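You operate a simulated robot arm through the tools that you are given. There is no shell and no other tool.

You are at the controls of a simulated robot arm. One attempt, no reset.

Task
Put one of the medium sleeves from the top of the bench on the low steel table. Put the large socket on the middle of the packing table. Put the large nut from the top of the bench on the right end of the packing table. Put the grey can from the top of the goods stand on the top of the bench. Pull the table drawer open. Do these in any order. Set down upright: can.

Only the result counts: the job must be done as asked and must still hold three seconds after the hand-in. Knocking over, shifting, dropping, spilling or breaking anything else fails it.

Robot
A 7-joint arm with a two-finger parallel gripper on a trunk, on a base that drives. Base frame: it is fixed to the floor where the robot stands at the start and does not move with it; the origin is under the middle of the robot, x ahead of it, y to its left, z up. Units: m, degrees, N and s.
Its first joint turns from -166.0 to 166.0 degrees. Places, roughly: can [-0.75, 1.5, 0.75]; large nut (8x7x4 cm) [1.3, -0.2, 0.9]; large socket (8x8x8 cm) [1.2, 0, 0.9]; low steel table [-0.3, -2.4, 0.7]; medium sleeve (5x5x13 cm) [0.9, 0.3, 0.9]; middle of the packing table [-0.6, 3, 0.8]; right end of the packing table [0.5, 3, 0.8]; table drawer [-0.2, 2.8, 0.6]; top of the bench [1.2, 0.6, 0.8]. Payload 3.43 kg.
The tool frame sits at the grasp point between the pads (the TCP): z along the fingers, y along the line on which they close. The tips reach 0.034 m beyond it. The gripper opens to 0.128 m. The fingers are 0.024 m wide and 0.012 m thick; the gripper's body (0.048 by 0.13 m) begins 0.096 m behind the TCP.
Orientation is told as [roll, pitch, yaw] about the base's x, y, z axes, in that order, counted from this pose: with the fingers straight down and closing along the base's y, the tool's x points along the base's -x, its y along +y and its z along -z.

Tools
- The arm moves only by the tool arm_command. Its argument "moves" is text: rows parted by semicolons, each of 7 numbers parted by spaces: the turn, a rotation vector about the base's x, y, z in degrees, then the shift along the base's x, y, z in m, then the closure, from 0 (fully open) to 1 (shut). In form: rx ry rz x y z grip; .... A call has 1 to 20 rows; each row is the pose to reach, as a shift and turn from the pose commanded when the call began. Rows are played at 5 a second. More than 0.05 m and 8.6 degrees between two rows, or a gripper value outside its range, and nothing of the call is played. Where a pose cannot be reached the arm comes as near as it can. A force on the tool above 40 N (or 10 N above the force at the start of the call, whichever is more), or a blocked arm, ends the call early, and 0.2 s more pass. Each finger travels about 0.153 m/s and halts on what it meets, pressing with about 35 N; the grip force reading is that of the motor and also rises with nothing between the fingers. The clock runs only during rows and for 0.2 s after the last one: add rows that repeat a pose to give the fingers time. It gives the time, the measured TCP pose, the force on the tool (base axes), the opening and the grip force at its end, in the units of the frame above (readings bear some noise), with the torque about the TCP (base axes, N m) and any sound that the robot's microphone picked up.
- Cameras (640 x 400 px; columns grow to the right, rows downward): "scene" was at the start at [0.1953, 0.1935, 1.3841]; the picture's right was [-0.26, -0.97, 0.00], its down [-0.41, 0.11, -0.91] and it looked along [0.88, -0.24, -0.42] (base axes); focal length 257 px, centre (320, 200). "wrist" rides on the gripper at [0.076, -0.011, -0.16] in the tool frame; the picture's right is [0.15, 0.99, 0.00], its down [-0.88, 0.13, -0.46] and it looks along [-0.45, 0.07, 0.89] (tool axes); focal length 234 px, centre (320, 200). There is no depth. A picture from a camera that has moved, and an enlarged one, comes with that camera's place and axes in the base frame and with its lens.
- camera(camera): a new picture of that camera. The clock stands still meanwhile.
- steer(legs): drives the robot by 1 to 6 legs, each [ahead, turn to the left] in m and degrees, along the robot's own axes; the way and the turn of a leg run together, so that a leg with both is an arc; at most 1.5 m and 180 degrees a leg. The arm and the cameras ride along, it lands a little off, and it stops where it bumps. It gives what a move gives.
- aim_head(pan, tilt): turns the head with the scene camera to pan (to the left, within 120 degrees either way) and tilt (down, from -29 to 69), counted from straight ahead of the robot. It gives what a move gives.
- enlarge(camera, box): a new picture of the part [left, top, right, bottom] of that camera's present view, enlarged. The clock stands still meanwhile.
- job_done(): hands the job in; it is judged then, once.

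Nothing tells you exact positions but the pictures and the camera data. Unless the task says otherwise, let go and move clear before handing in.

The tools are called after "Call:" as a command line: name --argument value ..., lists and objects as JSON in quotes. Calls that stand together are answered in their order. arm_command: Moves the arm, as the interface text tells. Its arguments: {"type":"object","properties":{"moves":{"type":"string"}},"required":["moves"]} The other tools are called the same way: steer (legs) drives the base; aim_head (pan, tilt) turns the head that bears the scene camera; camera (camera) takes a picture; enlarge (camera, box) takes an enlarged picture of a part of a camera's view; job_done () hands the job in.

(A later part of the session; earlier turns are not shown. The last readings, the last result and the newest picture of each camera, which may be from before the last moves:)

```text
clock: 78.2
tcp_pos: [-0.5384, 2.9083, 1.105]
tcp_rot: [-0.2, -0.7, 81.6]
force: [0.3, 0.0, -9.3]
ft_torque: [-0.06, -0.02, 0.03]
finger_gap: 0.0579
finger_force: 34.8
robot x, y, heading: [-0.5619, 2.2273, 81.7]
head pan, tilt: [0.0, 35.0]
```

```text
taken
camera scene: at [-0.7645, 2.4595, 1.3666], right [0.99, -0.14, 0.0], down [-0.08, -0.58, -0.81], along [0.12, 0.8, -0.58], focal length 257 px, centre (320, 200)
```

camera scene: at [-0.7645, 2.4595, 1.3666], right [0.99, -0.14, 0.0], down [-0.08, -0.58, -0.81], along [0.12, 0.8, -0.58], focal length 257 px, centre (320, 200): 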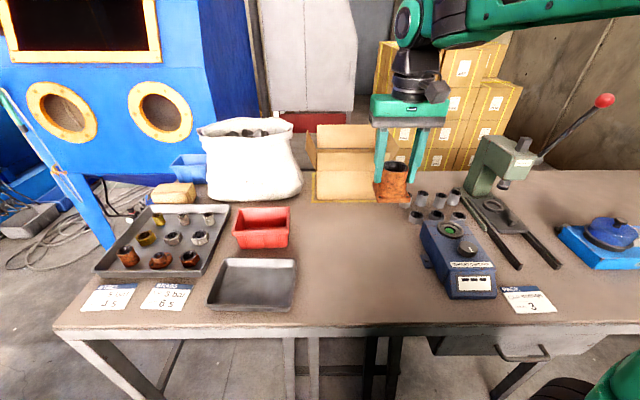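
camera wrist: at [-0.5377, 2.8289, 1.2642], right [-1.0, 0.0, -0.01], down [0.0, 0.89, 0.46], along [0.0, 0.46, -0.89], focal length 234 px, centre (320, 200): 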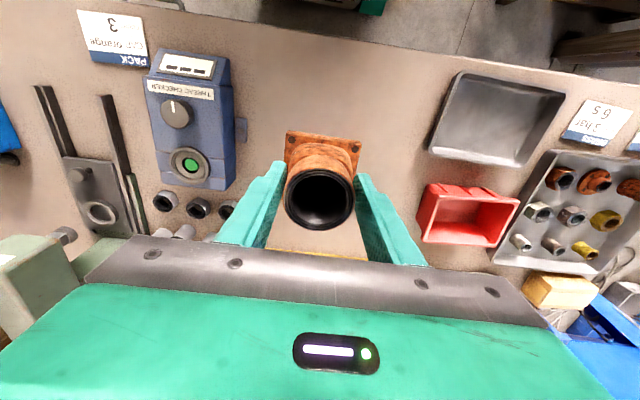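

Hovering over the patch with clearance all around. I shift to about (-0.58, 2.95) and descend to just above the table.

Call:
arm_command --moves "0 0 0 -0.015 0.02 -0.04 1; 0 0 0 -0.03 0.04 -0.08 1; -0.7 0.1 0 -0.04 0.045 -0.12 1; -0.7 0.1 0 -0.04 0.045 -0.16 1; -0.7 0.1 0 -0.04 0.045 -0.2 1; -0.7 0.1 0 -0.04 0.045 -0.235 1; -0.7 0.1 0 -0.04 0.045 -0.235 1"

Call:
enlarge --camera "scene" --box '[280, 120, 460, 300]'

Call:
camera --camera "wrist"

```text
clock: 79.8
tcp_pos: [-0.5771, 2.9493, 0.8683]
tcp_rot: [-0.3, 0.1, 81.7]
force: [0.3, -0.2, -9.7]
ft_torque: [-0.05, -0.01, 0.04]
finger_gap: 0.0582
finger_force: 34.6
robot x, y, heading: [-0.5613, 2.2309, 81.7]
head pan, tilt: [0.0, 35.0]
```

```text
2.22 times, centred on (370, 210) of scene
camera zoom: at [-0.7645, 2.4595, 1.3666], right [0.99, -0.14, 0.0], down [-0.08, -0.58, -0.81], along [0.12, 0.8, -0.58], focal length 571 px, centre (209, 178)
```

zoom: 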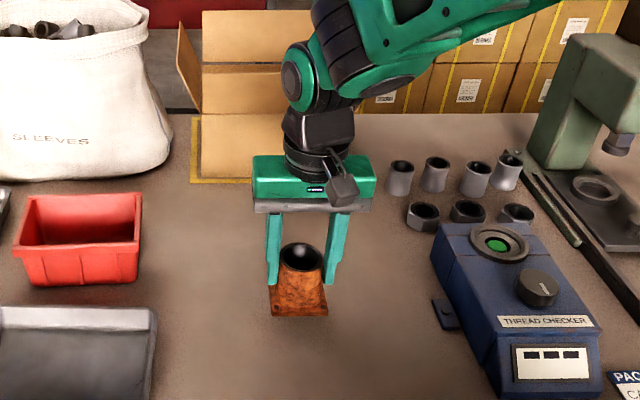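

```text
taken
camera wrist: at [-0.5759, 2.8733, 1.0299], right [-1.0, 0.0, 0.0], down [0.0, 0.89, 0.45], along [0.0, 0.45, -0.89], focal length 234 px, centre (320, 200)
```

wrist: 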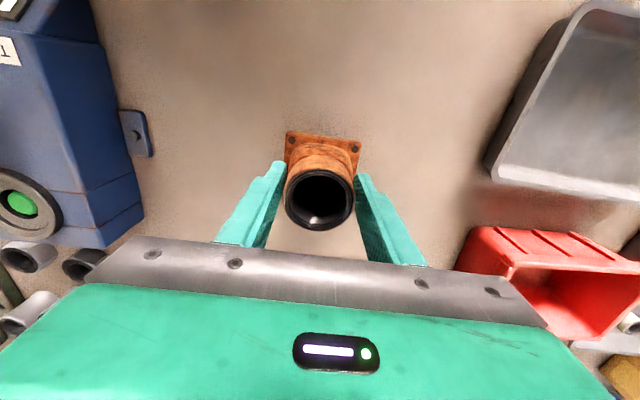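

Clear all round. I descend in small steps watching the force for touch-down.

Call:
arm_command --moves "0 0 0 0 0 -0.005 1; 0 0 0 0 0 -0.01 1; 0 0 0 0 0 -0.015 1; 0 0 0 0 0 -0.02 1; 0 0 0 0 0 -0.02 1"

```text
clock: 81.0
tcp_pos: [-0.579, 2.9505, 0.8497]
tcp_rot: [-0.3, 0.1, 81.8]
force: [-0.9, 0.6, -10.5]
ft_torque: [-0.07, 0.0, -0.01]
finger_gap: 0.0579
finger_force: 35.4
robot x, y, heading: [-0.561, 2.2294, 81.6]
head pan, tilt: [0.0, 35.0]
```

Call:
arm_command --moves "0 0 0 0 0 -0.004 1; 0 0 0 0 0 -0.008 1; 0 0 0 0 0 -0.008 1"

Call:
enlarge --camera "scene" --box '[330, 160, 420, 230]'

```text
clock: 81.8
tcp_pos: [-0.5783, 2.9494, 0.8414]
tcp_rot: [-0.3, 0.1, 81.6]
force: [0.2, -0.5, -10.8]
ft_torque: [-0.07, 0.02, 0.02]
finger_gap: 0.0581
finger_force: 35.7
robot x, y, heading: [-0.5588, 2.2301, 81.7]
head pan, tilt: [0.0, 35.0]
```

```text
5.71 times, centred on (375, 195) of scene
camera zoom: at [-0.7645, 2.4595, 1.3666], right [0.99, -0.14, 0.0], down [-0.08, -0.58, -0.81], along [0.12, 0.8, -0.58], focal length 1469 px, centre (6, 229)
```

zoom: 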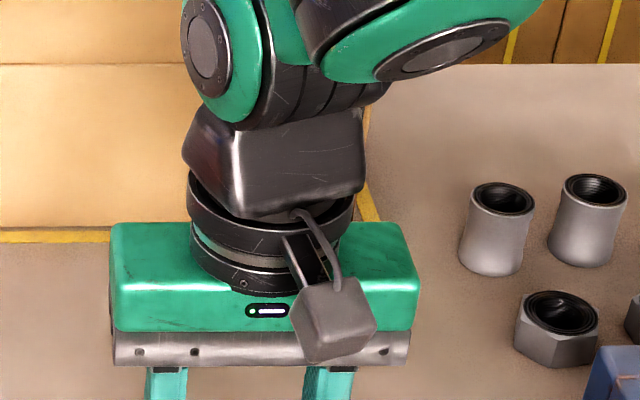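

Not yet touching; continuing down in 3–4 mm steps.

Call:
arm_command --moves "0 0 0 0 0 -0.003 1; 0 0 0 0 0 -0.006 1; 0 0 0 0 0 -0.006 1"

Call:
enlarge --camera "scene" --box '[310, 200, 430, 280]'

```text
clock: 82.6
tcp_pos: [-0.5796, 2.9515, 0.8343]
tcp_rot: [-0.3, 0.1, 81.6]
force: [0.4, 0.1, -9.6]
ft_torque: [-0.04, 0.01, 0.0]
finger_gap: 0.058
finger_force: 35.2
robot x, y, heading: [-0.5594, 2.2276, 81.8]
head pan, tilt: [0.0, 35.0]
```

```text
5.00 times, centred on (370, 240) of scene
camera zoom: at [-0.7645, 2.4596, 1.3666], right [0.99, -0.14, 0.0], down [-0.08, -0.58, -0.81], along [0.12, 0.8, -0.58], focal length 1285 px, centre (70, 0)
```

zoom: 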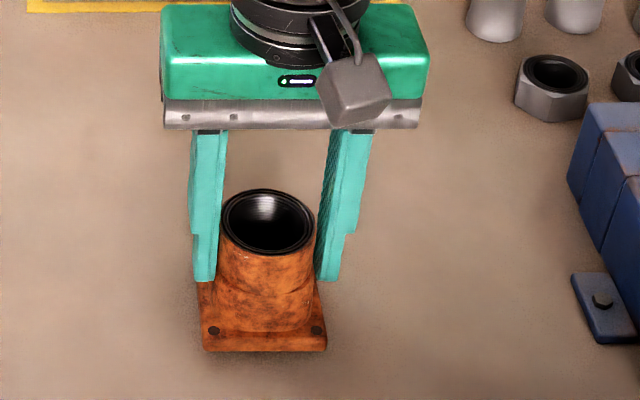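

Call:
arm_command --moves "0 0 0 0 0 -0.003 1; 0 0 0 0 0 -0.006 1; 0 0 0 0 0 -0.006 1"

```text
clock: 83.4
tcp_pos: [-0.5802, 2.9506, 0.8287]
tcp_rot: [-0.3, 0.1, 81.6]
force: [-0.1, -0.7, -6.6]
ft_torque: [0.08, 0.09, -0.01]
finger_gap: 0.0582
finger_force: 35.2
robot x, y, heading: [-0.5596, 2.228, 81.8]
head pan, tilt: [0.0, 35.0]
```

Contact is starting (weight partly carried by the table). One or two mm more, then check.

Call:
arm_command --moves "0 0 0 0 0 -0.002 1; 0 0 0 0 0 -0.002 1"

```text
clock: 84.0
tcp_pos: [-0.58, 2.9524, 0.8291]
tcp_rot: [-0.3, 0.0, 81.7]
force: [3.5, -7.2, 19.5]
ft_torque: [0.2, -0.11, -0.02]
finger_gap: 0.0578
finger_force: 34.7
robot x, y, heading: [-0.5577, 2.2298, 81.6]
head pan, tilt: [0.0, 35.0]
```

Seated firmly on the table. I ease up 1 mm, open the fingers, and then rise.

Call:
arm_command --moves "0 0 0 0 0 0.001 1; 0 0 0 0 0 0.001 0.45; 0 0 0 0 0 0.001 0.2; 0 0 0 0 0 0.001 0; 0 0 0 0 0 0.001 0"

Call:
arm_command --moves "0 0 0 0 0 0.02 0; 0 0 0 0 0 0.05 0; 0 0 0 0 0 0.09 0; 0 0 0 0 0 0.13 0; 0 0 0 0 0 0.17 0; 0 0 0 0 0 0.21 0; 0 0 0 0 0 0.25 0; 0 0 0 0 0 0.29 0; 0 0 0 0 0 0.33 0"

Call:
camera --camera "scene"

Call:
camera --camera "wrist"

```text
clock: 85.2
tcp_pos: [-0.5787, 2.9516, 0.8283]
tcp_rot: [-0.3, 0.0, 81.7]
force: [0.8, -0.1, 0.7]
ft_torque: [-0.02, 0.03, 0.02]
finger_gap: 0.1281
finger_force: 0.1
robot x, y, heading: [-0.5567, 2.231, 82.1]
head pan, tilt: [0.0, 35.0]
```

```text
clock: 87.2
tcp_pos: [-0.5785, 2.9511, 1.1576]
tcp_rot: [-0.3, 0.1, 81.7]
force: [0.2, 1.0, -0.4]
ft_torque: [-0.04, 0.02, 0.01]
finger_gap: 0.128
finger_force: 0.1
robot x, y, heading: [-0.5618, 2.2294, 81.8]
head pan, tilt: [0.0, 35.0]
```

```text
taken
camera scene: at [-0.7645, 2.4593, 1.3667], right [0.99, -0.14, 0.0], down [-0.08, -0.58, -0.81], along [0.12, 0.8, -0.58], focal length 257 px, centre (320, 200)
```

scene: 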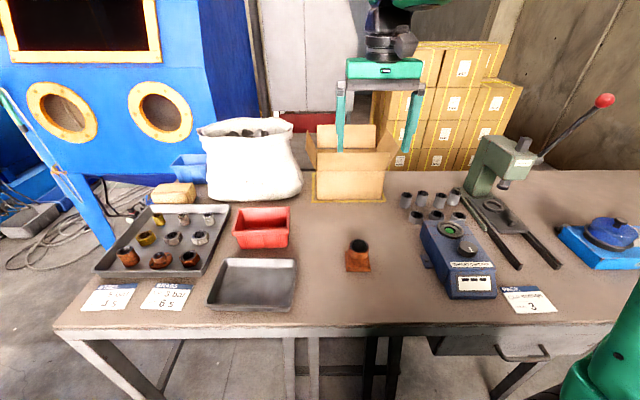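

```text
taken
camera wrist: at [-0.5768, 2.8754, 1.3186], right [-1.0, 0.0, 0.0], down [0.0, 0.89, 0.45], along [0.0, 0.45, -0.89], focal length 234 px, centre (320, 200)
```

wrist: 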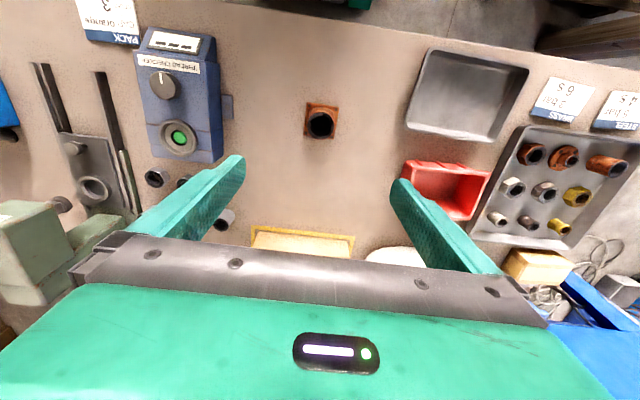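

The socket stands on the packing table's free middle patch, everything around it untouched. Next the drawer: I back off, shift right along the aisle and face the drawer to see its handle.

Call:
steer --legs '[[-0.2, 0], [0, -90], [0.6, 0], [0, 90]]'

Call:
aim_head --pan 10 --tilt 45

Call:
camera --camera "scene"

```text
clock: 100.6
tcp_pos: [-0.0088, 2.6615, 1.1573]
tcp_rot: [-0.2, 0.2, 81.3]
force: [-1.1, -0.3, -1.0]
ft_torque: [0.0, -0.01, 0.01]
finger_gap: 0.1283
finger_force: 0.1
robot x, y, heading: [0.0286, 1.936, 81.0]
head pan, tilt: [0.0, 35.0]
```

```text
clock: 101.3
tcp_pos: [-0.0095, 2.6469, 1.1658]
tcp_rot: [-0.2, -0.7, 81.3]
force: [0.9, 0.2, 0.4]
ft_torque: [0.01, -0.02, -0.02]
finger_gap: 0.1281
finger_force: 0.0
robot x, y, heading: [0.0254, 1.9351, 81.3]
head pan, tilt: [10.0, 45.0]
```

```text
taken
camera scene: at [-0.191, 2.1611, 1.352], right [1.0, 0.02, 0.0], down [0.01, -0.72, -0.7], along [-0.02, 0.7, -0.72], focal length 257 px, centre (320, 200)
```

scene: 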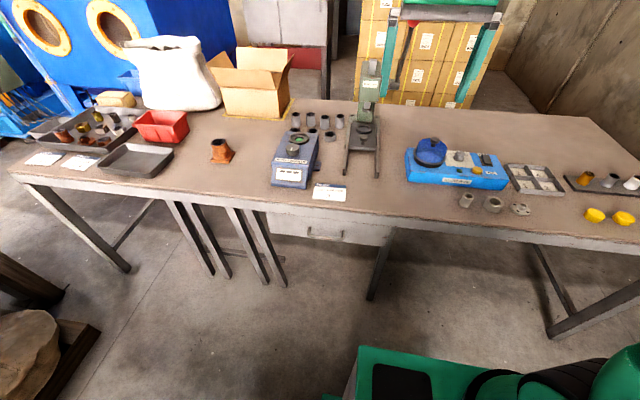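

The drawer front is visible with a small bow handle near image (325, 236). Zooming.

Call:
enlarge --camera "scene" --box '[260, 190, 400, 270]'

Call:
aim_head --pan 10 --tilt 55

Call:
enlarge --camera "scene" --box '[260, 140, 400, 230]'

```text
4.57 times, centred on (330, 230) of scene
camera zoom: at [-0.191, 2.1611, 1.352], right [1.0, 0.02, 0.0], down [0.01, -0.72, -0.7], along [-0.02, 0.7, -0.72], focal length 1175 px, centre (274, 63)
```

zoom: 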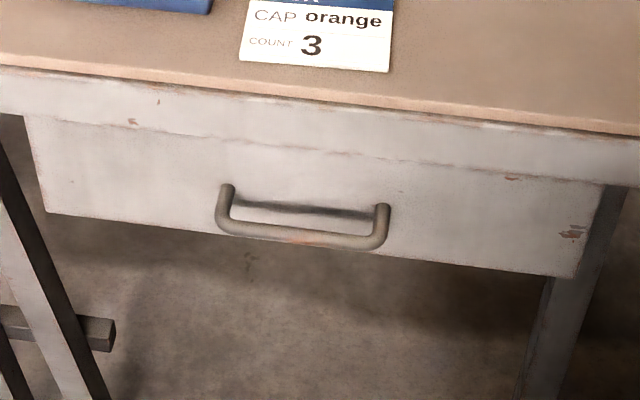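

```text
clock: 102.0
tcp_pos: [-0.0109, 2.6484, 1.1656]
tcp_rot: [-0.2, -0.6, 81.2]
force: [0.7, 0.4, -1.0]
ft_torque: [0.02, 0.01, 0.05]
finger_gap: 0.1279
finger_force: 0.0
robot x, y, heading: [0.029, 1.9391, 81.2]
head pan, tilt: [10.0, 55.0]
```

```text
4.44 times, centred on (330, 185) of scene
camera zoom: at [-0.1909, 2.1517, 1.3387], right [1.0, 0.02, 0.0], down [0.02, -0.83, -0.56], along [-0.01, 0.56, -0.83], focal length 1142 px, centre (276, 267)
```

zoom: 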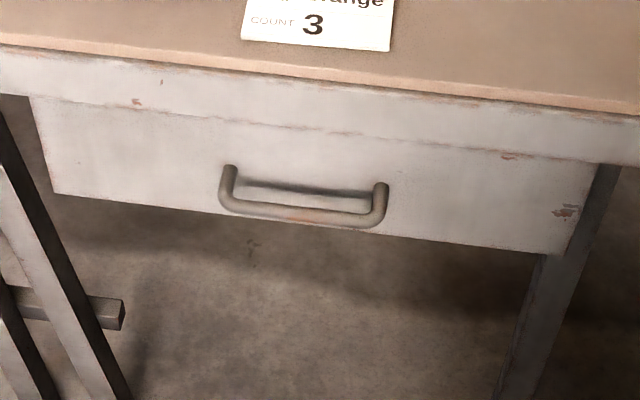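

The handle bar is about at (-0.185, 2.675, 0.64), 11 cm long, protruding ~3.5 cm. I'll stand a bit further right and back so the arm can pull it straight out with a horizontal gripper without my rear touching the stand.

Call:
steer --legs '[[0, -90], [0.12, 0], [0, 91], [-0.12, 0]]'

Call:
aim_head --pan 20 --tilt 40

Call:
camera --camera "scene"

Call:
enlarge --camera "scene" --box '[250, 170, 410, 270]'

```text
clock: 112.9
tcp_pos: [0.0952, 2.5074, 1.1668]
tcp_rot: [-0.2, -0.6, 80.6]
force: [-0.1, -0.2, 0.0]
ft_torque: [0.03, 0.04, 0.0]
finger_gap: 0.128
finger_force: 0.1
robot x, y, heading: [0.1297, 1.7962, 81.0]
head pan, tilt: [10.0, 55.0]
```

```text
clock: 113.7
tcp_pos: [0.0931, 2.4931, 1.1748]
tcp_rot: [-0.2, -1.3, 80.7]
force: [0.2, -0.5, -0.6]
ft_torque: [0.0, -0.03, 0.02]
finger_gap: 0.128
finger_force: 0.0
robot x, y, heading: [0.1276, 1.7951, 81.0]
head pan, tilt: [20.0, 40.0]
```

```text
taken
camera scene: at [-0.1015, 2.0241, 1.3592], right [0.98, 0.19, 0.0], down [0.12, -0.64, -0.76], along [-0.15, 0.74, -0.65], focal length 257 px, centre (320, 200)
```

scene: 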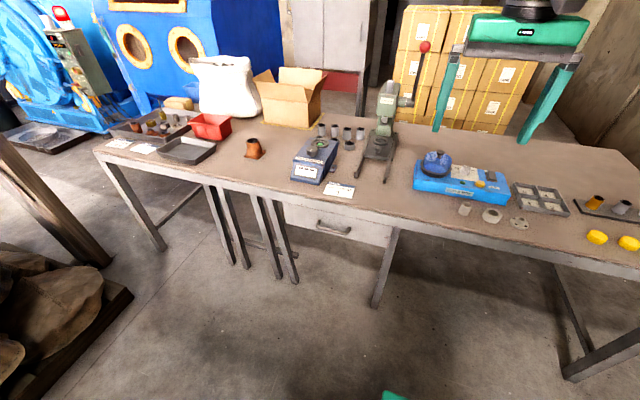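

```text
4.00 times, centred on (330, 220) of scene
camera zoom: at [-0.1015, 2.0241, 1.3592], right [0.98, 0.19, 0.0], down [0.12, -0.64, -0.76], along [-0.15, 0.74, -0.65], focal length 1028 px, centre (280, 120)
```

zoom: 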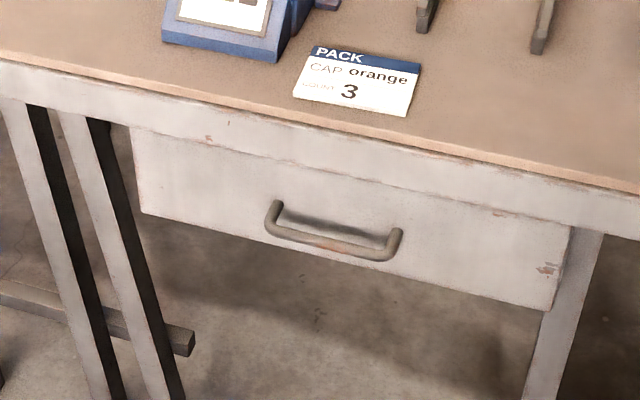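

Handle location confirmed at about (-0.187, 2.673, 0.64). I first yaw the tool 90° at a safe height, in front of the table edge, shifting left toward the drawer line.

Call:
arm_command --moves "0 0 -8 -0.02 0 0 0; 0 0 -16 -0.04 0 0 0; 0 0 -24 -0.06 0 0 0; 0 0 -32 -0.08 0 0 0; 0 0 -40 -0.10 -0.01 0 0; 0 0 -48 -0.12 -0.01 0 0; 0 0 -56 -0.14 -0.02 0 0; 0 0 -64 -0.16 -0.02 0 0; 0 0 -72 -0.18 -0.03 0 0; 0 0 -80 -0.2 -0.03 0 0; 0 0 -88 -0.22 -0.03 0 0; 0 0 -88 -0.22 -0.03 0 0"

Call:
camera --camera "scene"

```text
clock: 116.3
tcp_pos: [-0.1259, 2.4629, 1.1763]
tcp_rot: [-0.3, -1.5, -7.4]
force: [0.1, -0.7, 0.4]
ft_torque: [-0.03, 0.03, -0.01]
finger_gap: 0.1281
finger_force: 0.1
robot x, y, heading: [0.1317, 1.7934, 80.7]
head pan, tilt: [20.0, 40.0]
```

```text
taken
camera scene: at [-0.1015, 2.0241, 1.3592], right [0.98, 0.19, 0.0], down [0.12, -0.64, -0.76], along [-0.15, 0.74, -0.65], focal length 257 px, centre (320, 200)
```

scene: 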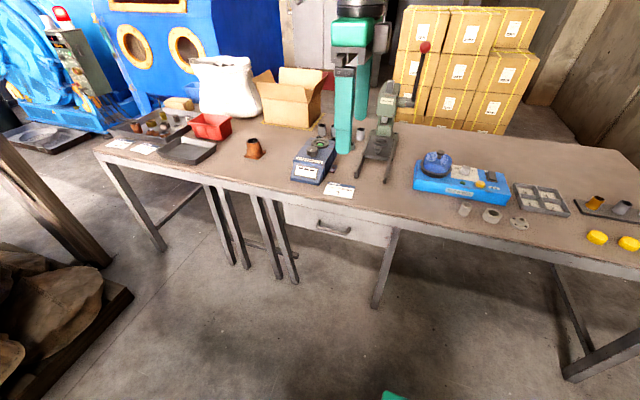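

Yaw done; closing axis now points toward the table. Next I pitch the fingers up to horizontal, pointing at the table, still high and in front of the edge.

Call:
arm_command --moves "8.1 -1.06 0 0 -0.005 0 0; 16.2 -2.1 0 -0.01 -0.01 0 0; 24.3 -3.2 0 -0.01 -0.015 0 0; 32.4 -4.2 0 -0.02 -0.02 0 0; 40.5 -5.3 0 -0.02 -0.025 0 0; 48.6 -6.4 0 -0.03 -0.03 0 0; 48.6 -6.4 0 -0.03 -0.03 0 0"

Call:
camera --camera "scene"

```text
clock: 117.9
tcp_pos: [-0.1557, 2.4346, 1.176]
tcp_rot: [48.7, -1.1, -8.4]
force: [-0.1, -1.2, 0.2]
ft_torque: [-0.01, 0.03, 0.03]
finger_gap: 0.128
finger_force: 0.1
robot x, y, heading: [0.1279, 1.7955, 81.2]
head pan, tilt: [20.0, 40.0]
```

```text
taken
camera scene: at [-0.1016, 2.0241, 1.3592], right [0.98, 0.19, 0.0], down [0.12, -0.64, -0.76], along [-0.15, 0.74, -0.65], focal length 257 px, centre (320, 200)
```

scene: 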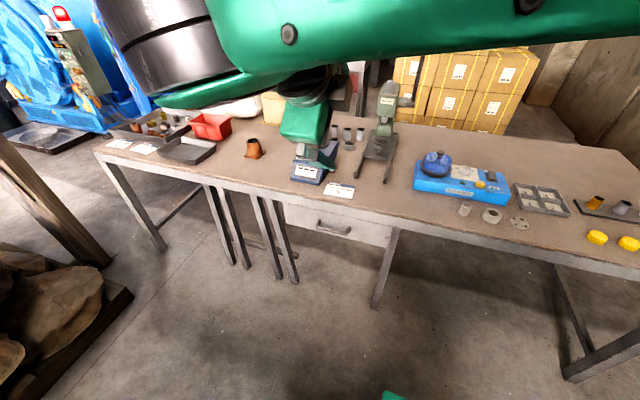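

Pitch is halfway. The forearm passes close in front of the head camera, so I lower the TCP before finishing the pitch.

Call:
arm_command --moves "0 0 0 0 0 -0.04 0; 0 0 0 0 0 -0.08 0; 0 0 0 0 0 -0.12 0; 0 0 0 0 0 -0.16 0; 0 0 0 0 0 -0.2 0; 0 0 0 0 0 -0.24 0; 0 0 0 0 0 -0.28 0; 0 0 0 0 0 -0.32 0; 0 0 0 0 0 -0.32 0"

Call:
camera --camera "scene"

Call:
camera --camera "wrist"

```text
clock: 119.9
tcp_pos: [-0.1555, 2.4345, 0.8559]
tcp_rot: [48.7, -1.1, -8.4]
force: [0.2, -0.5, 0.8]
ft_torque: [0.0, -0.02, 0.06]
finger_gap: 0.128
finger_force: 0.1
robot x, y, heading: [0.1327, 1.798, 80.9]
head pan, tilt: [20.0, 40.0]
```

```text
taken
camera scene: at [-0.1016, 2.0241, 1.3592], right [0.98, 0.19, 0.0], down [0.12, -0.64, -0.76], along [-0.15, 0.74, -0.65], focal length 257 px, centre (320, 200)
```

scene: 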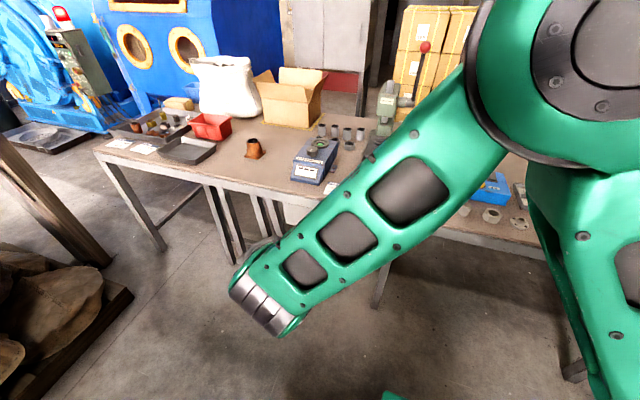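

```text
taken
camera wrist: at [-0.2497, 2.3183, 0.9514], right [-0.06, 0.67, 0.74], down [0.83, -0.38, 0.41], along [0.56, 0.64, -0.53], focal length 234 px, centre (320, 200)
```

wrist: 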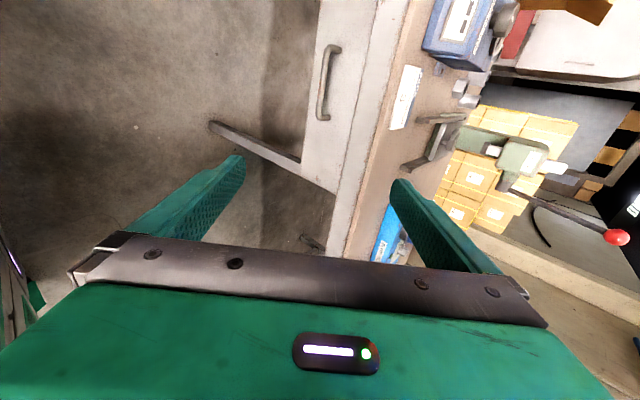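

The wrist camera now sees the handle directly. I finish the pitch while lowering to handle height, still well in front of the drawer.

Call:
arm_command --moves "8.1 -1.06 0 0 0 -0.03 0; 16.2 -2.1 0 -0.01 0 -0.06 0; 24.3 -3.2 0 -0.01 0 -0.09 0; 32.4 -4.2 0 -0.02 0 -0.12 0; 40.5 -5.3 0 -0.03 0 -0.15 0; 40.5 -5.3 0 -0.03 0 -0.18 0; 40.5 -5.3 0 -0.03 0 -0.18 0"

Call:
camera --camera "wrist"

Call:
camera --camera "scene"

```text
clock: 121.5
tcp_pos: [-0.2524, 2.4567, 0.6872]
tcp_rot: [89.7, -0.3, -9.0]
force: [0.8, 0.1, 0.6]
ft_torque: [0.0, -0.04, 0.01]
finger_gap: 0.128
finger_force: 0.0
out of reach, approached as far as the arm can: row 3, 4, 5, 6, 7
robot x, y, heading: [0.1323, 1.7927, 80.9]
head pan, tilt: [20.0, 40.0]
```

```text
taken
camera wrist: at [-0.3515, 2.3112, 0.6778], right [-0.15, 0.03, 0.99], down [0.8, -0.59, 0.14], along [0.58, 0.81, 0.06], focal length 234 px, centre (320, 200)
```

wrist: 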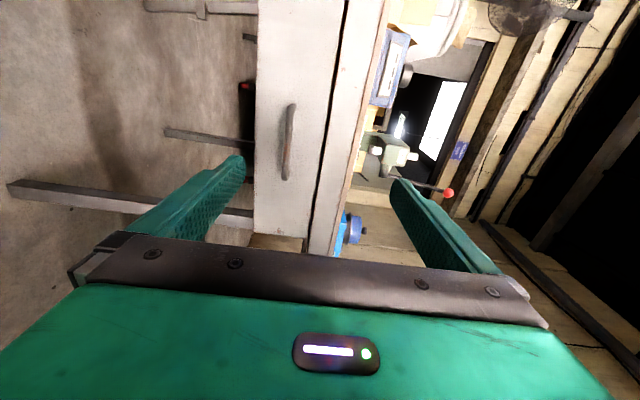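

```text
taken
camera scene: at [-0.1016, 2.024, 1.3592], right [0.98, 0.19, 0.0], down [0.12, -0.64, -0.76], along [-0.15, 0.74, -0.65], focal length 257 px, centre (320, 200)
```

scene: 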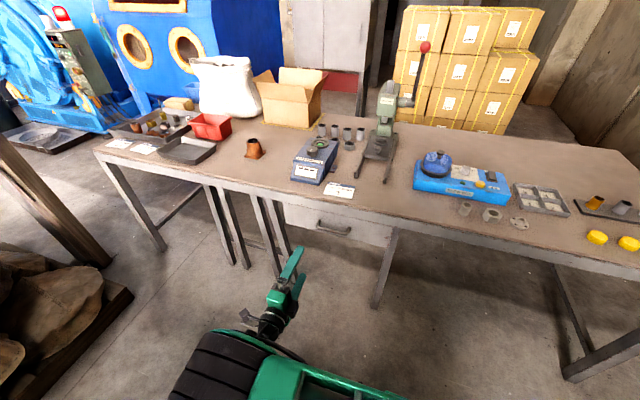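

The exact spot was just inside the arm's inner limit, but the orientation is right and the handle is in view at about (-0.187, 2.68, 0.637). I advance a bit to get back inside reach and see where it lands.

Call:
arm_command --moves "0 0 0 0 0.03 -0.01 0; 0 0 0 0 0.06 -0.02 0; 0 0 0 0 0.08 -0.03 0; 0 0 0 0 0.08 -0.03 0"

Call:
camera --camera "wrist"

```text
clock: 122.5
tcp_pos: [-0.2535, 2.5385, 0.6567]
tcp_rot: [89.6, -0.2, -8.9]
force: [0.2, 0.0, 0.1]
ft_torque: [0.03, 0.04, 0.0]
finger_gap: 0.1277
finger_force: 0.0
robot x, y, heading: [0.1304, 1.7943, 80.8]
head pan, tilt: [20.0, 40.0]
```

```text
taken
camera wrist: at [-0.3515, 2.3913, 0.6464], right [-0.15, 0.03, 0.99], down [0.8, -0.58, 0.14], along [0.58, 0.81, 0.06], focal length 234 px, centre (320, 200)
```

wrist: 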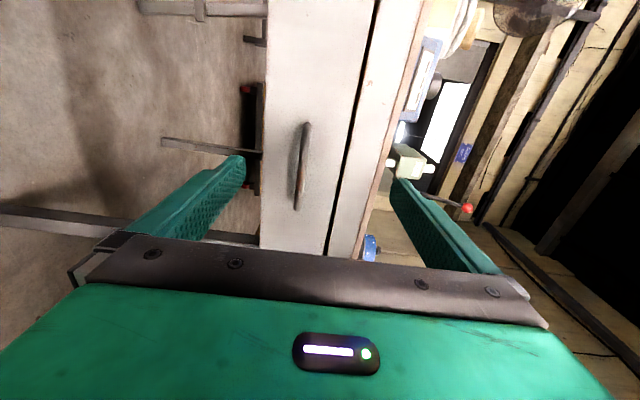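

The commanded pose follows where the arm actually got. I move to just in front of the handle, at its height, with the fingers half closed so they clear the apron above the drawer.

Call:
arm_command --moves "0 0 0 0.025 0.025 -0.01 0.2; 0 0 0 0.045 0.045 -0.02 0.4; 0 0 0 0.06 0.06 -0.02 0.5; 0 0 0 0.06 0.06 -0.02 0.5; 0 0 0 0.06 0.06 -0.02 0.5"

Call:
camera --camera "wrist"

Call:
enlarge --camera "scene" --box '[240, 180, 420, 300]'

```text
clock: 123.7
tcp_pos: [-0.1953, 2.5964, 0.635]
tcp_rot: [89.6, -0.2, -9.0]
force: [-0.3, -0.1, 0.7]
ft_torque: [0.02, -0.01, 0.04]
finger_gap: 0.064
finger_force: 0.0
robot x, y, heading: [0.132, 1.7966, 80.7]
head pan, tilt: [20.0, 40.0]
```

```text
taken
camera wrist: at [-0.2916, 2.45, 0.6255], right [-0.15, 0.03, 0.99], down [0.8, -0.59, 0.14], along [0.58, 0.81, 0.06], focal length 234 px, centre (320, 200)
```

wrist: 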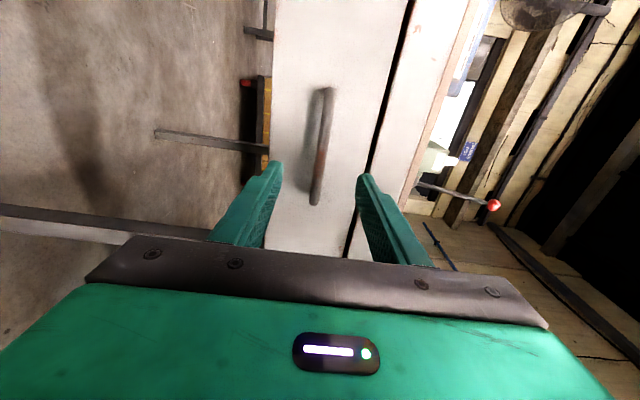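

```text
3.33 times, centred on (330, 240) of scene
camera zoom: at [-0.1016, 2.0241, 1.3592], right [0.98, 0.19, 0.0], down [0.12, -0.64, -0.76], along [-0.15, 0.74, -0.65], focal length 857 px, centre (287, 67)
```

zoom: 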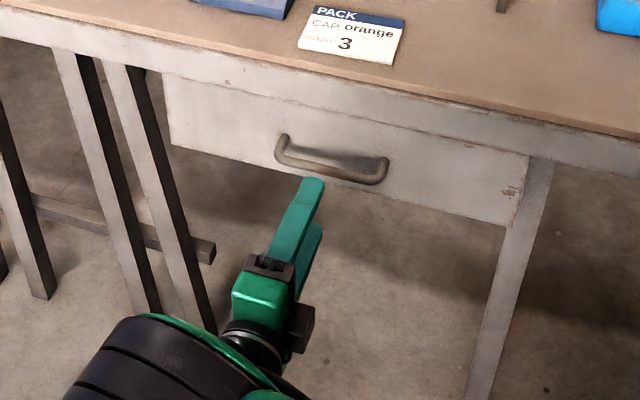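

Well aligned: the bar sits centred between the fingers at z ≈ 0.634. I move forward 5 cm in small steps so the bar enters between the pads.

Call:
arm_command --moves "0 0 0 0.002 0.015 -0.001 0.5; 0 0 0 0.004 0.03 -0.001 0.5; 0 0 0 0.006 0.045 -0.001 0.5; 0 0 0 0.007 0.052 -0.001 0.5; 0 0 0 0.007 0.052 -0.001 0.5"

Call:
camera --camera "wrist"

Call:
enlarge --camera "scene" --box '[270, 190, 390, 270]'

```text
clock: 124.9
tcp_pos: [-0.1892, 2.649, 0.6343]
tcp_rot: [89.5, -0.2, -8.8]
force: [-0.8, -0.4, 0.3]
ft_torque: [-0.03, -0.03, -0.01]
finger_gap: 0.0641
finger_force: 0.0
robot x, y, heading: [0.1333, 1.7963, 80.9]
head pan, tilt: [20.0, 40.0]
```

```text
taken
camera wrist: at [-0.2858, 2.5027, 0.6247], right [-0.15, 0.03, 0.99], down [0.8, -0.58, 0.14], along [0.58, 0.81, 0.06], focal length 234 px, centre (320, 200)
```

wrist: 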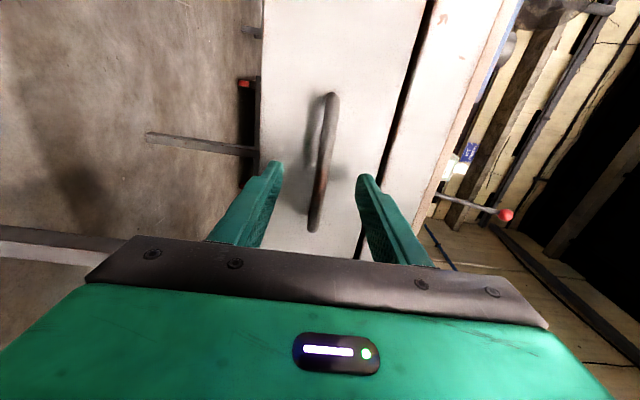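

```text
5.00 times, centred on (330, 230) of scene
camera zoom: at [-0.1016, 2.0241, 1.3592], right [0.98, 0.19, 0.0], down [0.12, -0.64, -0.76], along [-0.15, 0.74, -0.65], focal length 1285 px, centre (270, 50)
```

zoom: 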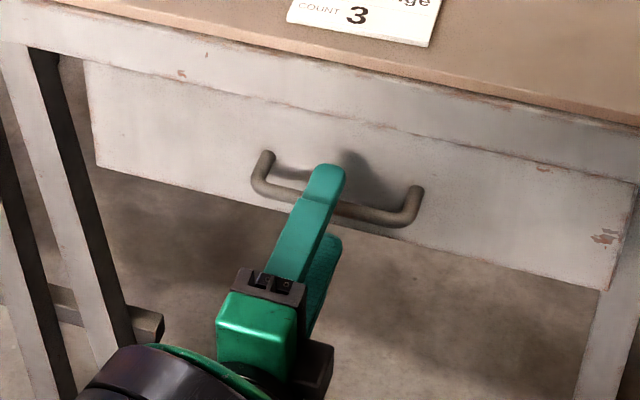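

The bar is roughly 2–3 cm ahead of the grasp point, between the pads near the tips. I advance 13 mm more and close on it.

Call:
arm_command --moves "0 0 0 0.001 0.007 0 0.5; 0 0 0 0.002 0.013 0 0.5; 0 0 0 0.002 0.013 0 0.5"

Call:
arm_command --moves "0 0 0 0 0 0 0.8; 0 0 0 0 0 0 1; 0 0 0 0 0 0 1; 0 0 0 0 0 0 1"

Call:
camera --camera "wrist"

Call:
enlarge --camera "scene" --box '[270, 190, 390, 270]'

```text
clock: 125.7
tcp_pos: [-0.1861, 2.6624, 0.6333]
tcp_rot: [89.6, -0.2, -8.9]
force: [0.6, 0.5, -0.2]
ft_torque: [-0.03, -0.01, 0.01]
finger_gap: 0.0639
finger_force: 0.0
robot x, y, heading: [0.1307, 1.8003, 80.9]
head pan, tilt: [20.0, 40.0]
```

```text
clock: 126.7
tcp_pos: [-0.1862, 2.6623, 0.6358]
tcp_rot: [89.7, -0.3, -9.0]
force: [0.6, -1.4, 5.0]
ft_torque: [0.13, 0.22, -0.15]
finger_gap: 0.0117
finger_force: 45.3
robot x, y, heading: [0.1304, 1.7918, 81.1]
head pan, tilt: [20.0, 40.0]
```

```text
taken
camera wrist: at [-0.2838, 2.5155, 0.6253], right [-0.15, 0.03, 0.99], down [0.8, -0.59, 0.14], along [0.58, 0.81, 0.06], focal length 234 px, centre (320, 200)
```

wrist: 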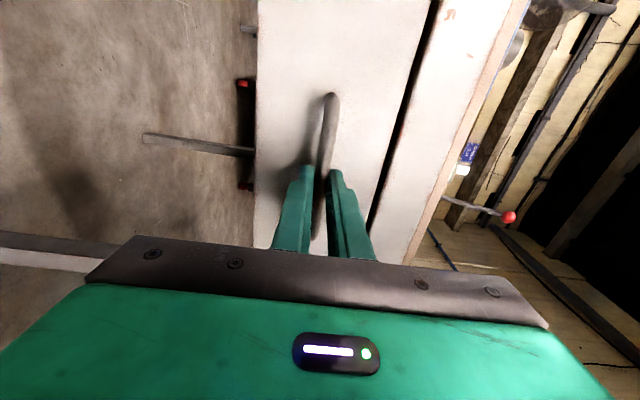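

```text
5.00 times, centred on (330, 230) of scene
camera zoom: at [-0.1015, 2.0239, 1.3593], right [0.98, 0.19, 0.0], down [0.12, -0.64, -0.76], along [-0.15, 0.74, -0.65], focal length 1285 px, centre (270, 50)
```

zoom: 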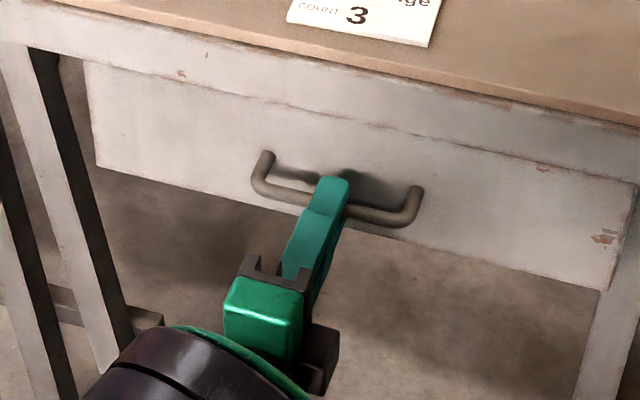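

The bar is gripped (gap 12 mm). I pull straight out along the drawer axis with the arm first, gently, watching forces.

Call:
arm_command --moves "0 0 0 -0.002 -0.015 0 1; 0 0 0 -0.004 -0.03 0 1; 0 0 0 -0.006 -0.045 0 1; 0 0 0 -0.008 -0.06 0 1; 0 0 0 -0.008 -0.06 0 1"

Call:
camera --camera "scene"

```text
clock: 127.9
tcp_pos: [-0.1938, 2.6006, 0.6358]
tcp_rot: [89.6, -0.2, -9.0]
force: [7.3, -2.9, 3.0]
ft_torque: [0.12, 0.24, 0.38]
finger_gap: 0.0114
finger_force: 44.8
robot x, y, heading: [0.1293, 1.7955, 80.8]
head pan, tilt: [20.0, 40.0]
```

```text
taken
camera scene: at [-0.1014, 2.0239, 1.3593], right [0.98, 0.19, 0.0], down [0.12, -0.64, -0.76], along [-0.15, 0.74, -0.65], focal length 257 px, centre (320, 200)
```

scene: 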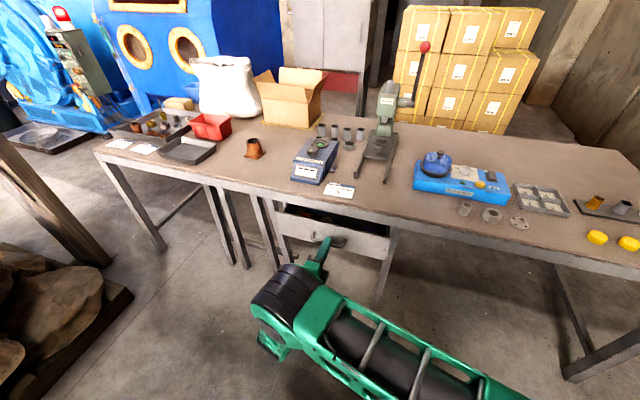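

The drawer is coming out (6 cm). There is a small sideways force, so I pull the next stretch straighter in y.

Call:
arm_command --moves "0 0 0 0 -0.015 0 1; 0 0 0 -0.001 -0.03 0 1; 0 0 0 -0.003 -0.045 0 1; 0 0 0 -0.005 -0.06 0 1; 0 0 0 -0.005 -0.06 0 1"

```text
clock: 129.1
tcp_pos: [-0.2088, 2.5497, 0.6348]
tcp_rot: [89.5, -0.4, -9.2]
force: [36.3, -3.5, 2.2]
ft_torque: [0.17, 0.82, -0.82]
finger_gap: 0.0115
finger_force: 44.6
out of reach, approached as far as the arm can: row 3, 4, 5
robot x, y, heading: [0.1337, 1.7954, 80.7]
head pan, tilt: [20.0, 40.0]
```

The arm hit its inner limit and is loaded sideways. I release the bar, back the robot off, and re-grip with more room to pull.

Call:
arm_command --moves "0 0 0 0 0 0 0.85; 0 0 0 0 0 0 0.5; 0 0 0 0 0 0 0.5; 0 0 0 0 0 0 0.5"

Call:
steer --legs '[[-0.2, 0]]'

Call:
camera --camera "wrist"

Call:
camera --camera "scene"

```text
clock: 130.1
tcp_pos: [-0.2119, 2.5479, 0.6355]
tcp_rot: [89.4, -0.4, -9.0]
force: [-0.5, -0.3, 0.2]
ft_torque: [0.02, 0.02, 0.06]
finger_gap: 0.0639
finger_force: 0.0
robot x, y, heading: [0.1295, 1.7945, 80.9]
head pan, tilt: [20.0, 40.0]
```

```text
clock: 131.7
tcp_pos: [-0.245, 2.3491, 0.6346]
tcp_rot: [89.4, -0.4, -8.9]
force: [0.0, -0.2, 0.7]
ft_torque: [0.02, 0.01, -0.03]
finger_gap: 0.0639
finger_force: 0.2
robot x, y, heading: [0.0995, 1.5965, 80.9]
head pan, tilt: [20.0, 40.0]
```

```text
taken
camera wrist: at [-0.3429, 2.203, 0.6253], right [-0.15, 0.03, 0.99], down [0.8, -0.58, 0.14], along [0.58, 0.81, 0.06], focal length 234 px, centre (320, 200)
```

wrist: 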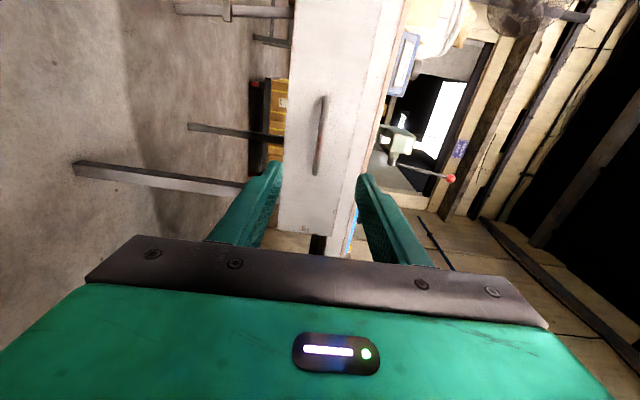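

```text
taken
camera scene: at [-0.1341, 1.8246, 1.3592], right [0.98, 0.19, 0.0], down [0.12, -0.64, -0.76], along [-0.15, 0.74, -0.65], focal length 257 px, centre (320, 200)
```

scene: 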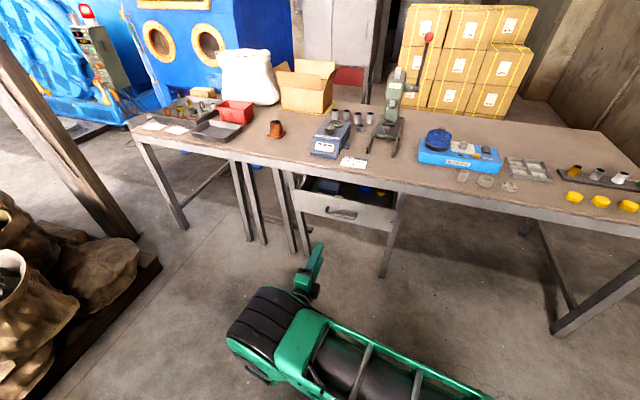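

Drawer is open ~11 cm. I extend forward to re-grip the handle, checking the view on the way.

Call:
arm_command --moves "0 0 0 0.015 0.04 0 0.5; 0 0 0 0.025 0.08 0 0.5; 0 0 0 0.03 0.12 0 0.5; 0 0 0 0.035 0.15 0 0.5; 0 0 0 0.035 0.15 0 0.5"

Call:
camera --camera "wrist"

Call:
enlarge --camera "scene" --box '[250, 150, 430, 290]'

```text
clock: 132.9
tcp_pos: [-0.2106, 2.4928, 0.6438]
tcp_rot: [90.2, -0.4, -8.9]
force: [0.8, 0.5, 0.4]
ft_torque: [0.01, 0.03, 0.01]
finger_gap: 0.064
finger_force: 0.1
robot x, y, heading: [0.0988, 1.5951, 81.1]
head pan, tilt: [20.0, 40.0]
```

```text
taken
camera wrist: at [-0.3083, 2.3462, 0.6318], right [-0.15, 0.02, 0.99], down [0.8, -0.59, 0.13], along [0.58, 0.81, 0.07], focal length 234 px, centre (320, 200)
```

wrist: 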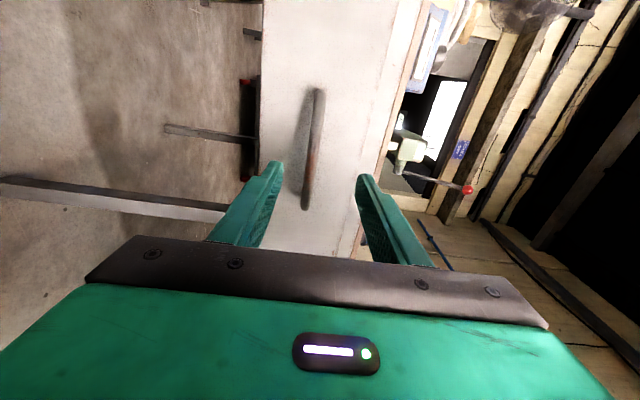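

```text
2.86 times, centred on (340, 220) of scene
camera zoom: at [-0.1341, 1.8247, 1.3592], right [0.98, 0.19, 0.0], down [0.12, -0.64, -0.76], along [-0.15, 0.74, -0.65], focal length 734 px, centre (263, 143)
```

zoom: 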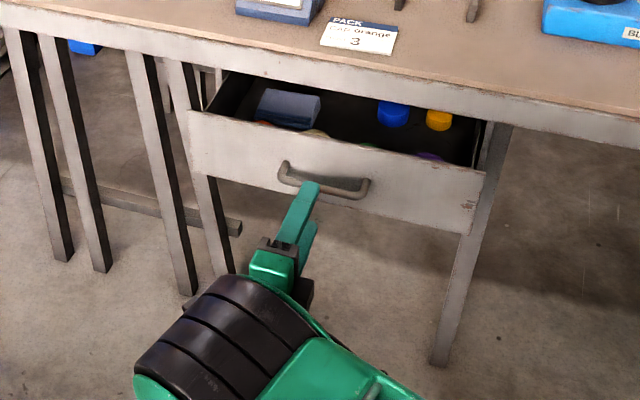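

Slightly high by 8 mm; I correct that, advance 5.5 cm and close on the bar.

Call:
arm_command --moves "0 0 0 0.001 0.01 -0.008 0.5; 0 0 0 0.003 0.03 -0.008 0.5; 0 0 0 0.005 0.045 -0.008 0.5; 0 0 0 0.006 0.056 -0.008 0.5; 0 0 0 0.006 0.056 -0.008 0.5"

Call:
camera --camera "wrist"

```text
clock: 134.1
tcp_pos: [-0.2061, 2.5487, 0.6348]
tcp_rot: [90.2, -0.4, -8.9]
force: [-0.7, 0.2, 0.2]
ft_torque: [0.01, -0.04, -0.01]
finger_gap: 0.0639
finger_force: 0.0
robot x, y, heading: [0.098, 1.5961, 81.3]
head pan, tilt: [20.0, 40.0]
```

```text
taken
camera wrist: at [-0.3037, 2.4024, 0.6234], right [-0.15, 0.02, 0.99], down [0.8, -0.59, 0.13], along [0.58, 0.81, 0.07], focal length 234 px, centre (320, 200)
```

wrist: 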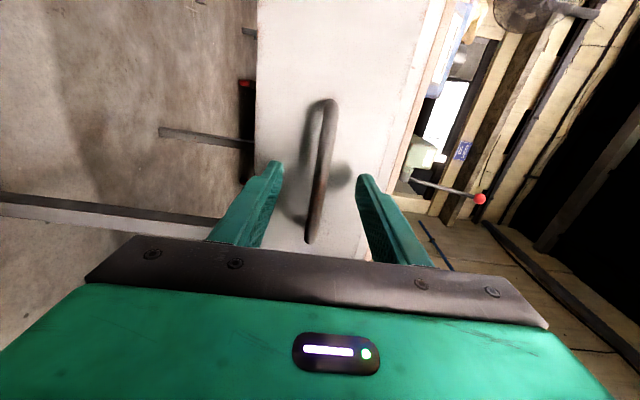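

Good alignment. Close and pull a further ~13 cm in gentle steps.

Call:
arm_command --moves "0 0 0 0 0 0 0.8; 0 0 0 0 0 0 1; 0 0 0 0 0 0 1; 0 0 0 0 0 0 1; 0 0 0 -0.001 -0.015 0 1; 0 0 0 -0.003 -0.03 0 1; 0 0 0 -0.005 -0.045 0 1; 0 0 0 -0.006 -0.06 0 1; 0 0 0 -0.006 -0.06 0 1"

```text
clock: 136.1
tcp_pos: [-0.2153, 2.4867, 0.6352]
tcp_rot: [90.2, -0.3, -8.7]
force: [-21.4, 0.5, -8.9]
ft_torque: [-0.11, 0.57, -0.02]
finger_gap: 0.0116
finger_force: 44.5
robot x, y, heading: [0.0997, 1.5969, 81.1]
head pan, tilt: [20.0, 40.0]
```

Call:
arm_command --moves "0 0 0 -0.005 -0.012 -0.001 1; 0 0 0 -0.008 -0.027 -0.001 1; 0 0 0 -0.01 -0.042 -0.001 1; 0 0 0 -0.012 -0.056 -0.001 1; 0 0 0 -0.013 -0.066 -0.001 1; 0 0 0 -0.013 -0.066 -0.001 1"

Call:
camera --camera "scene"

```text
clock: 137.5
tcp_pos: [-0.2233, 2.4209, 0.636]
tcp_rot: [90.3, -0.3, -9.0]
force: [19.1, -3.0, 2.4]
ft_torque: [0.11, 0.6, -1.57]
finger_gap: 0.0118
finger_force: 44.8
robot x, y, heading: [0.0979, 1.598, 81.1]
head pan, tilt: [20.0, 40.0]
```

```text
taken
camera scene: at [-0.1335, 1.8246, 1.3594], right [0.98, 0.19, -0.01], down [0.12, -0.64, -0.76], along [-0.15, 0.74, -0.65], focal length 257 px, centre (320, 200)
```

scene: 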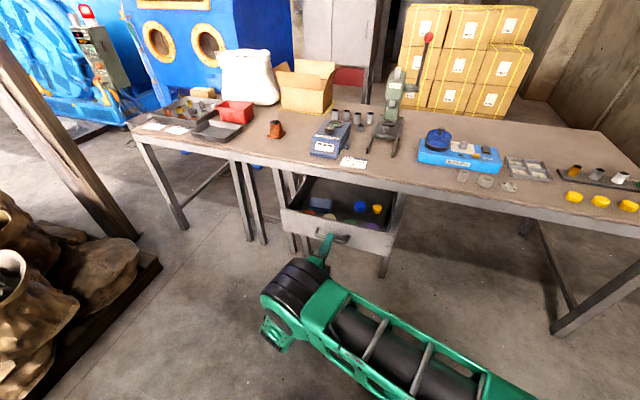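

About 24 cm open. I pull a little further to see whether there's an end stop, easing the sideways load.

Call:
arm_command --moves "0 0 0 0.003 -0.006 0 1; 0 0 0 0.002 -0.016 0 1; 0 0 0 0.0 -0.028 0 1; 0 0 0 -0.001 -0.04 0 1; 0 0 0 -0.001 -0.04 0 1"

```text
clock: 138.7
tcp_pos: [-0.2294, 2.381, 0.6344]
tcp_rot: [90.3, -0.3, -8.6]
force: [-32.2, 2.4, 5.7]
ft_torque: [0.14, 0.38, 1.12]
finger_gap: 0.0118
finger_force: 45.3
robot x, y, heading: [0.0945, 1.5986, 80.9]
head pan, tilt: [20.0, 40.0]
```

Call:
enlarge --camera "scene" --box '[250, 150, 430, 290]'

```text
2.86 times, centred on (340, 220) of scene
camera zoom: at [-0.1348, 1.8246, 1.3591], right [0.98, 0.19, 0.0], down [0.12, -0.64, -0.76], along [-0.15, 0.74, -0.65], focal length 734 px, centre (263, 143)
```

zoom: 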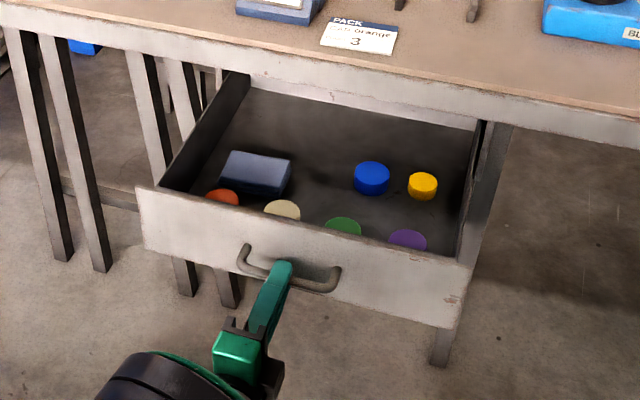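

The drawer is out ~28 cm and its back panel is nearly visible; good. I relieve the sideways load, open the fingers and check my rear clearance to the stand before backing off.

Call:
arm_command --moves "0 0 0 -0.004 0 0 1; 0 0 0 -0.004 0 0 0.85; 0 0 0 -0.004 0 0 0.6; 0 0 0 -0.004 0 0 0.5; 0 0 0 -0.004 0 0 0.5"

Call:
aim_head --pan 118 --tilt 60

Call:
camera --camera "scene"

Call:
camera --camera "wrist"

```text
clock: 139.9
tcp_pos: [-0.2309, 2.3813, 0.6343]
tcp_rot: [90.2, -0.3, -8.8]
force: [0.0, 0.1, 0.3]
ft_torque: [-0.02, 0.01, -0.02]
finger_gap: 0.0639
finger_force: 0.1
robot x, y, heading: [0.0963, 1.6013, 81.0]
head pan, tilt: [20.0, 40.0]
```

```text
clock: 141.6
tcp_pos: [-0.2307, 2.3814, 0.6359]
tcp_rot: [90.1, -0.4, -8.8]
force: [0.6, 0.4, 0.1]
ft_torque: [-0.01, 0.01, -0.02]
finger_gap: 0.0642
finger_force: 0.1
robot x, y, heading: [0.0974, 1.5994, 80.9]
head pan, tilt: [118.0, 60.0]
```

```text
taken
camera scene: at [-0.1809, 1.7192, 1.334], right [-0.33, 0.95, -0.01], down [0.82, 0.27, -0.51], along [-0.47, -0.17, -0.86], focal length 257 px, centre (320, 200)
```

scene: 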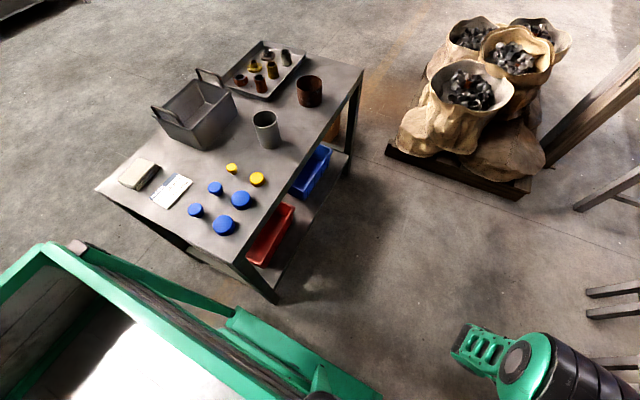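

```text
taken
camera wrist: at [-0.3277, 2.2352, 0.6225], right [-0.15, 0.02, 0.99], down [0.8, -0.59, 0.13], along [0.58, 0.81, 0.07], focal length 234 px, centre (320, 200)
```

wrist: 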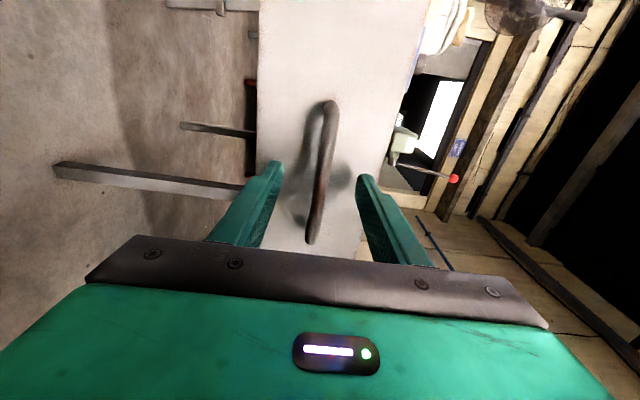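

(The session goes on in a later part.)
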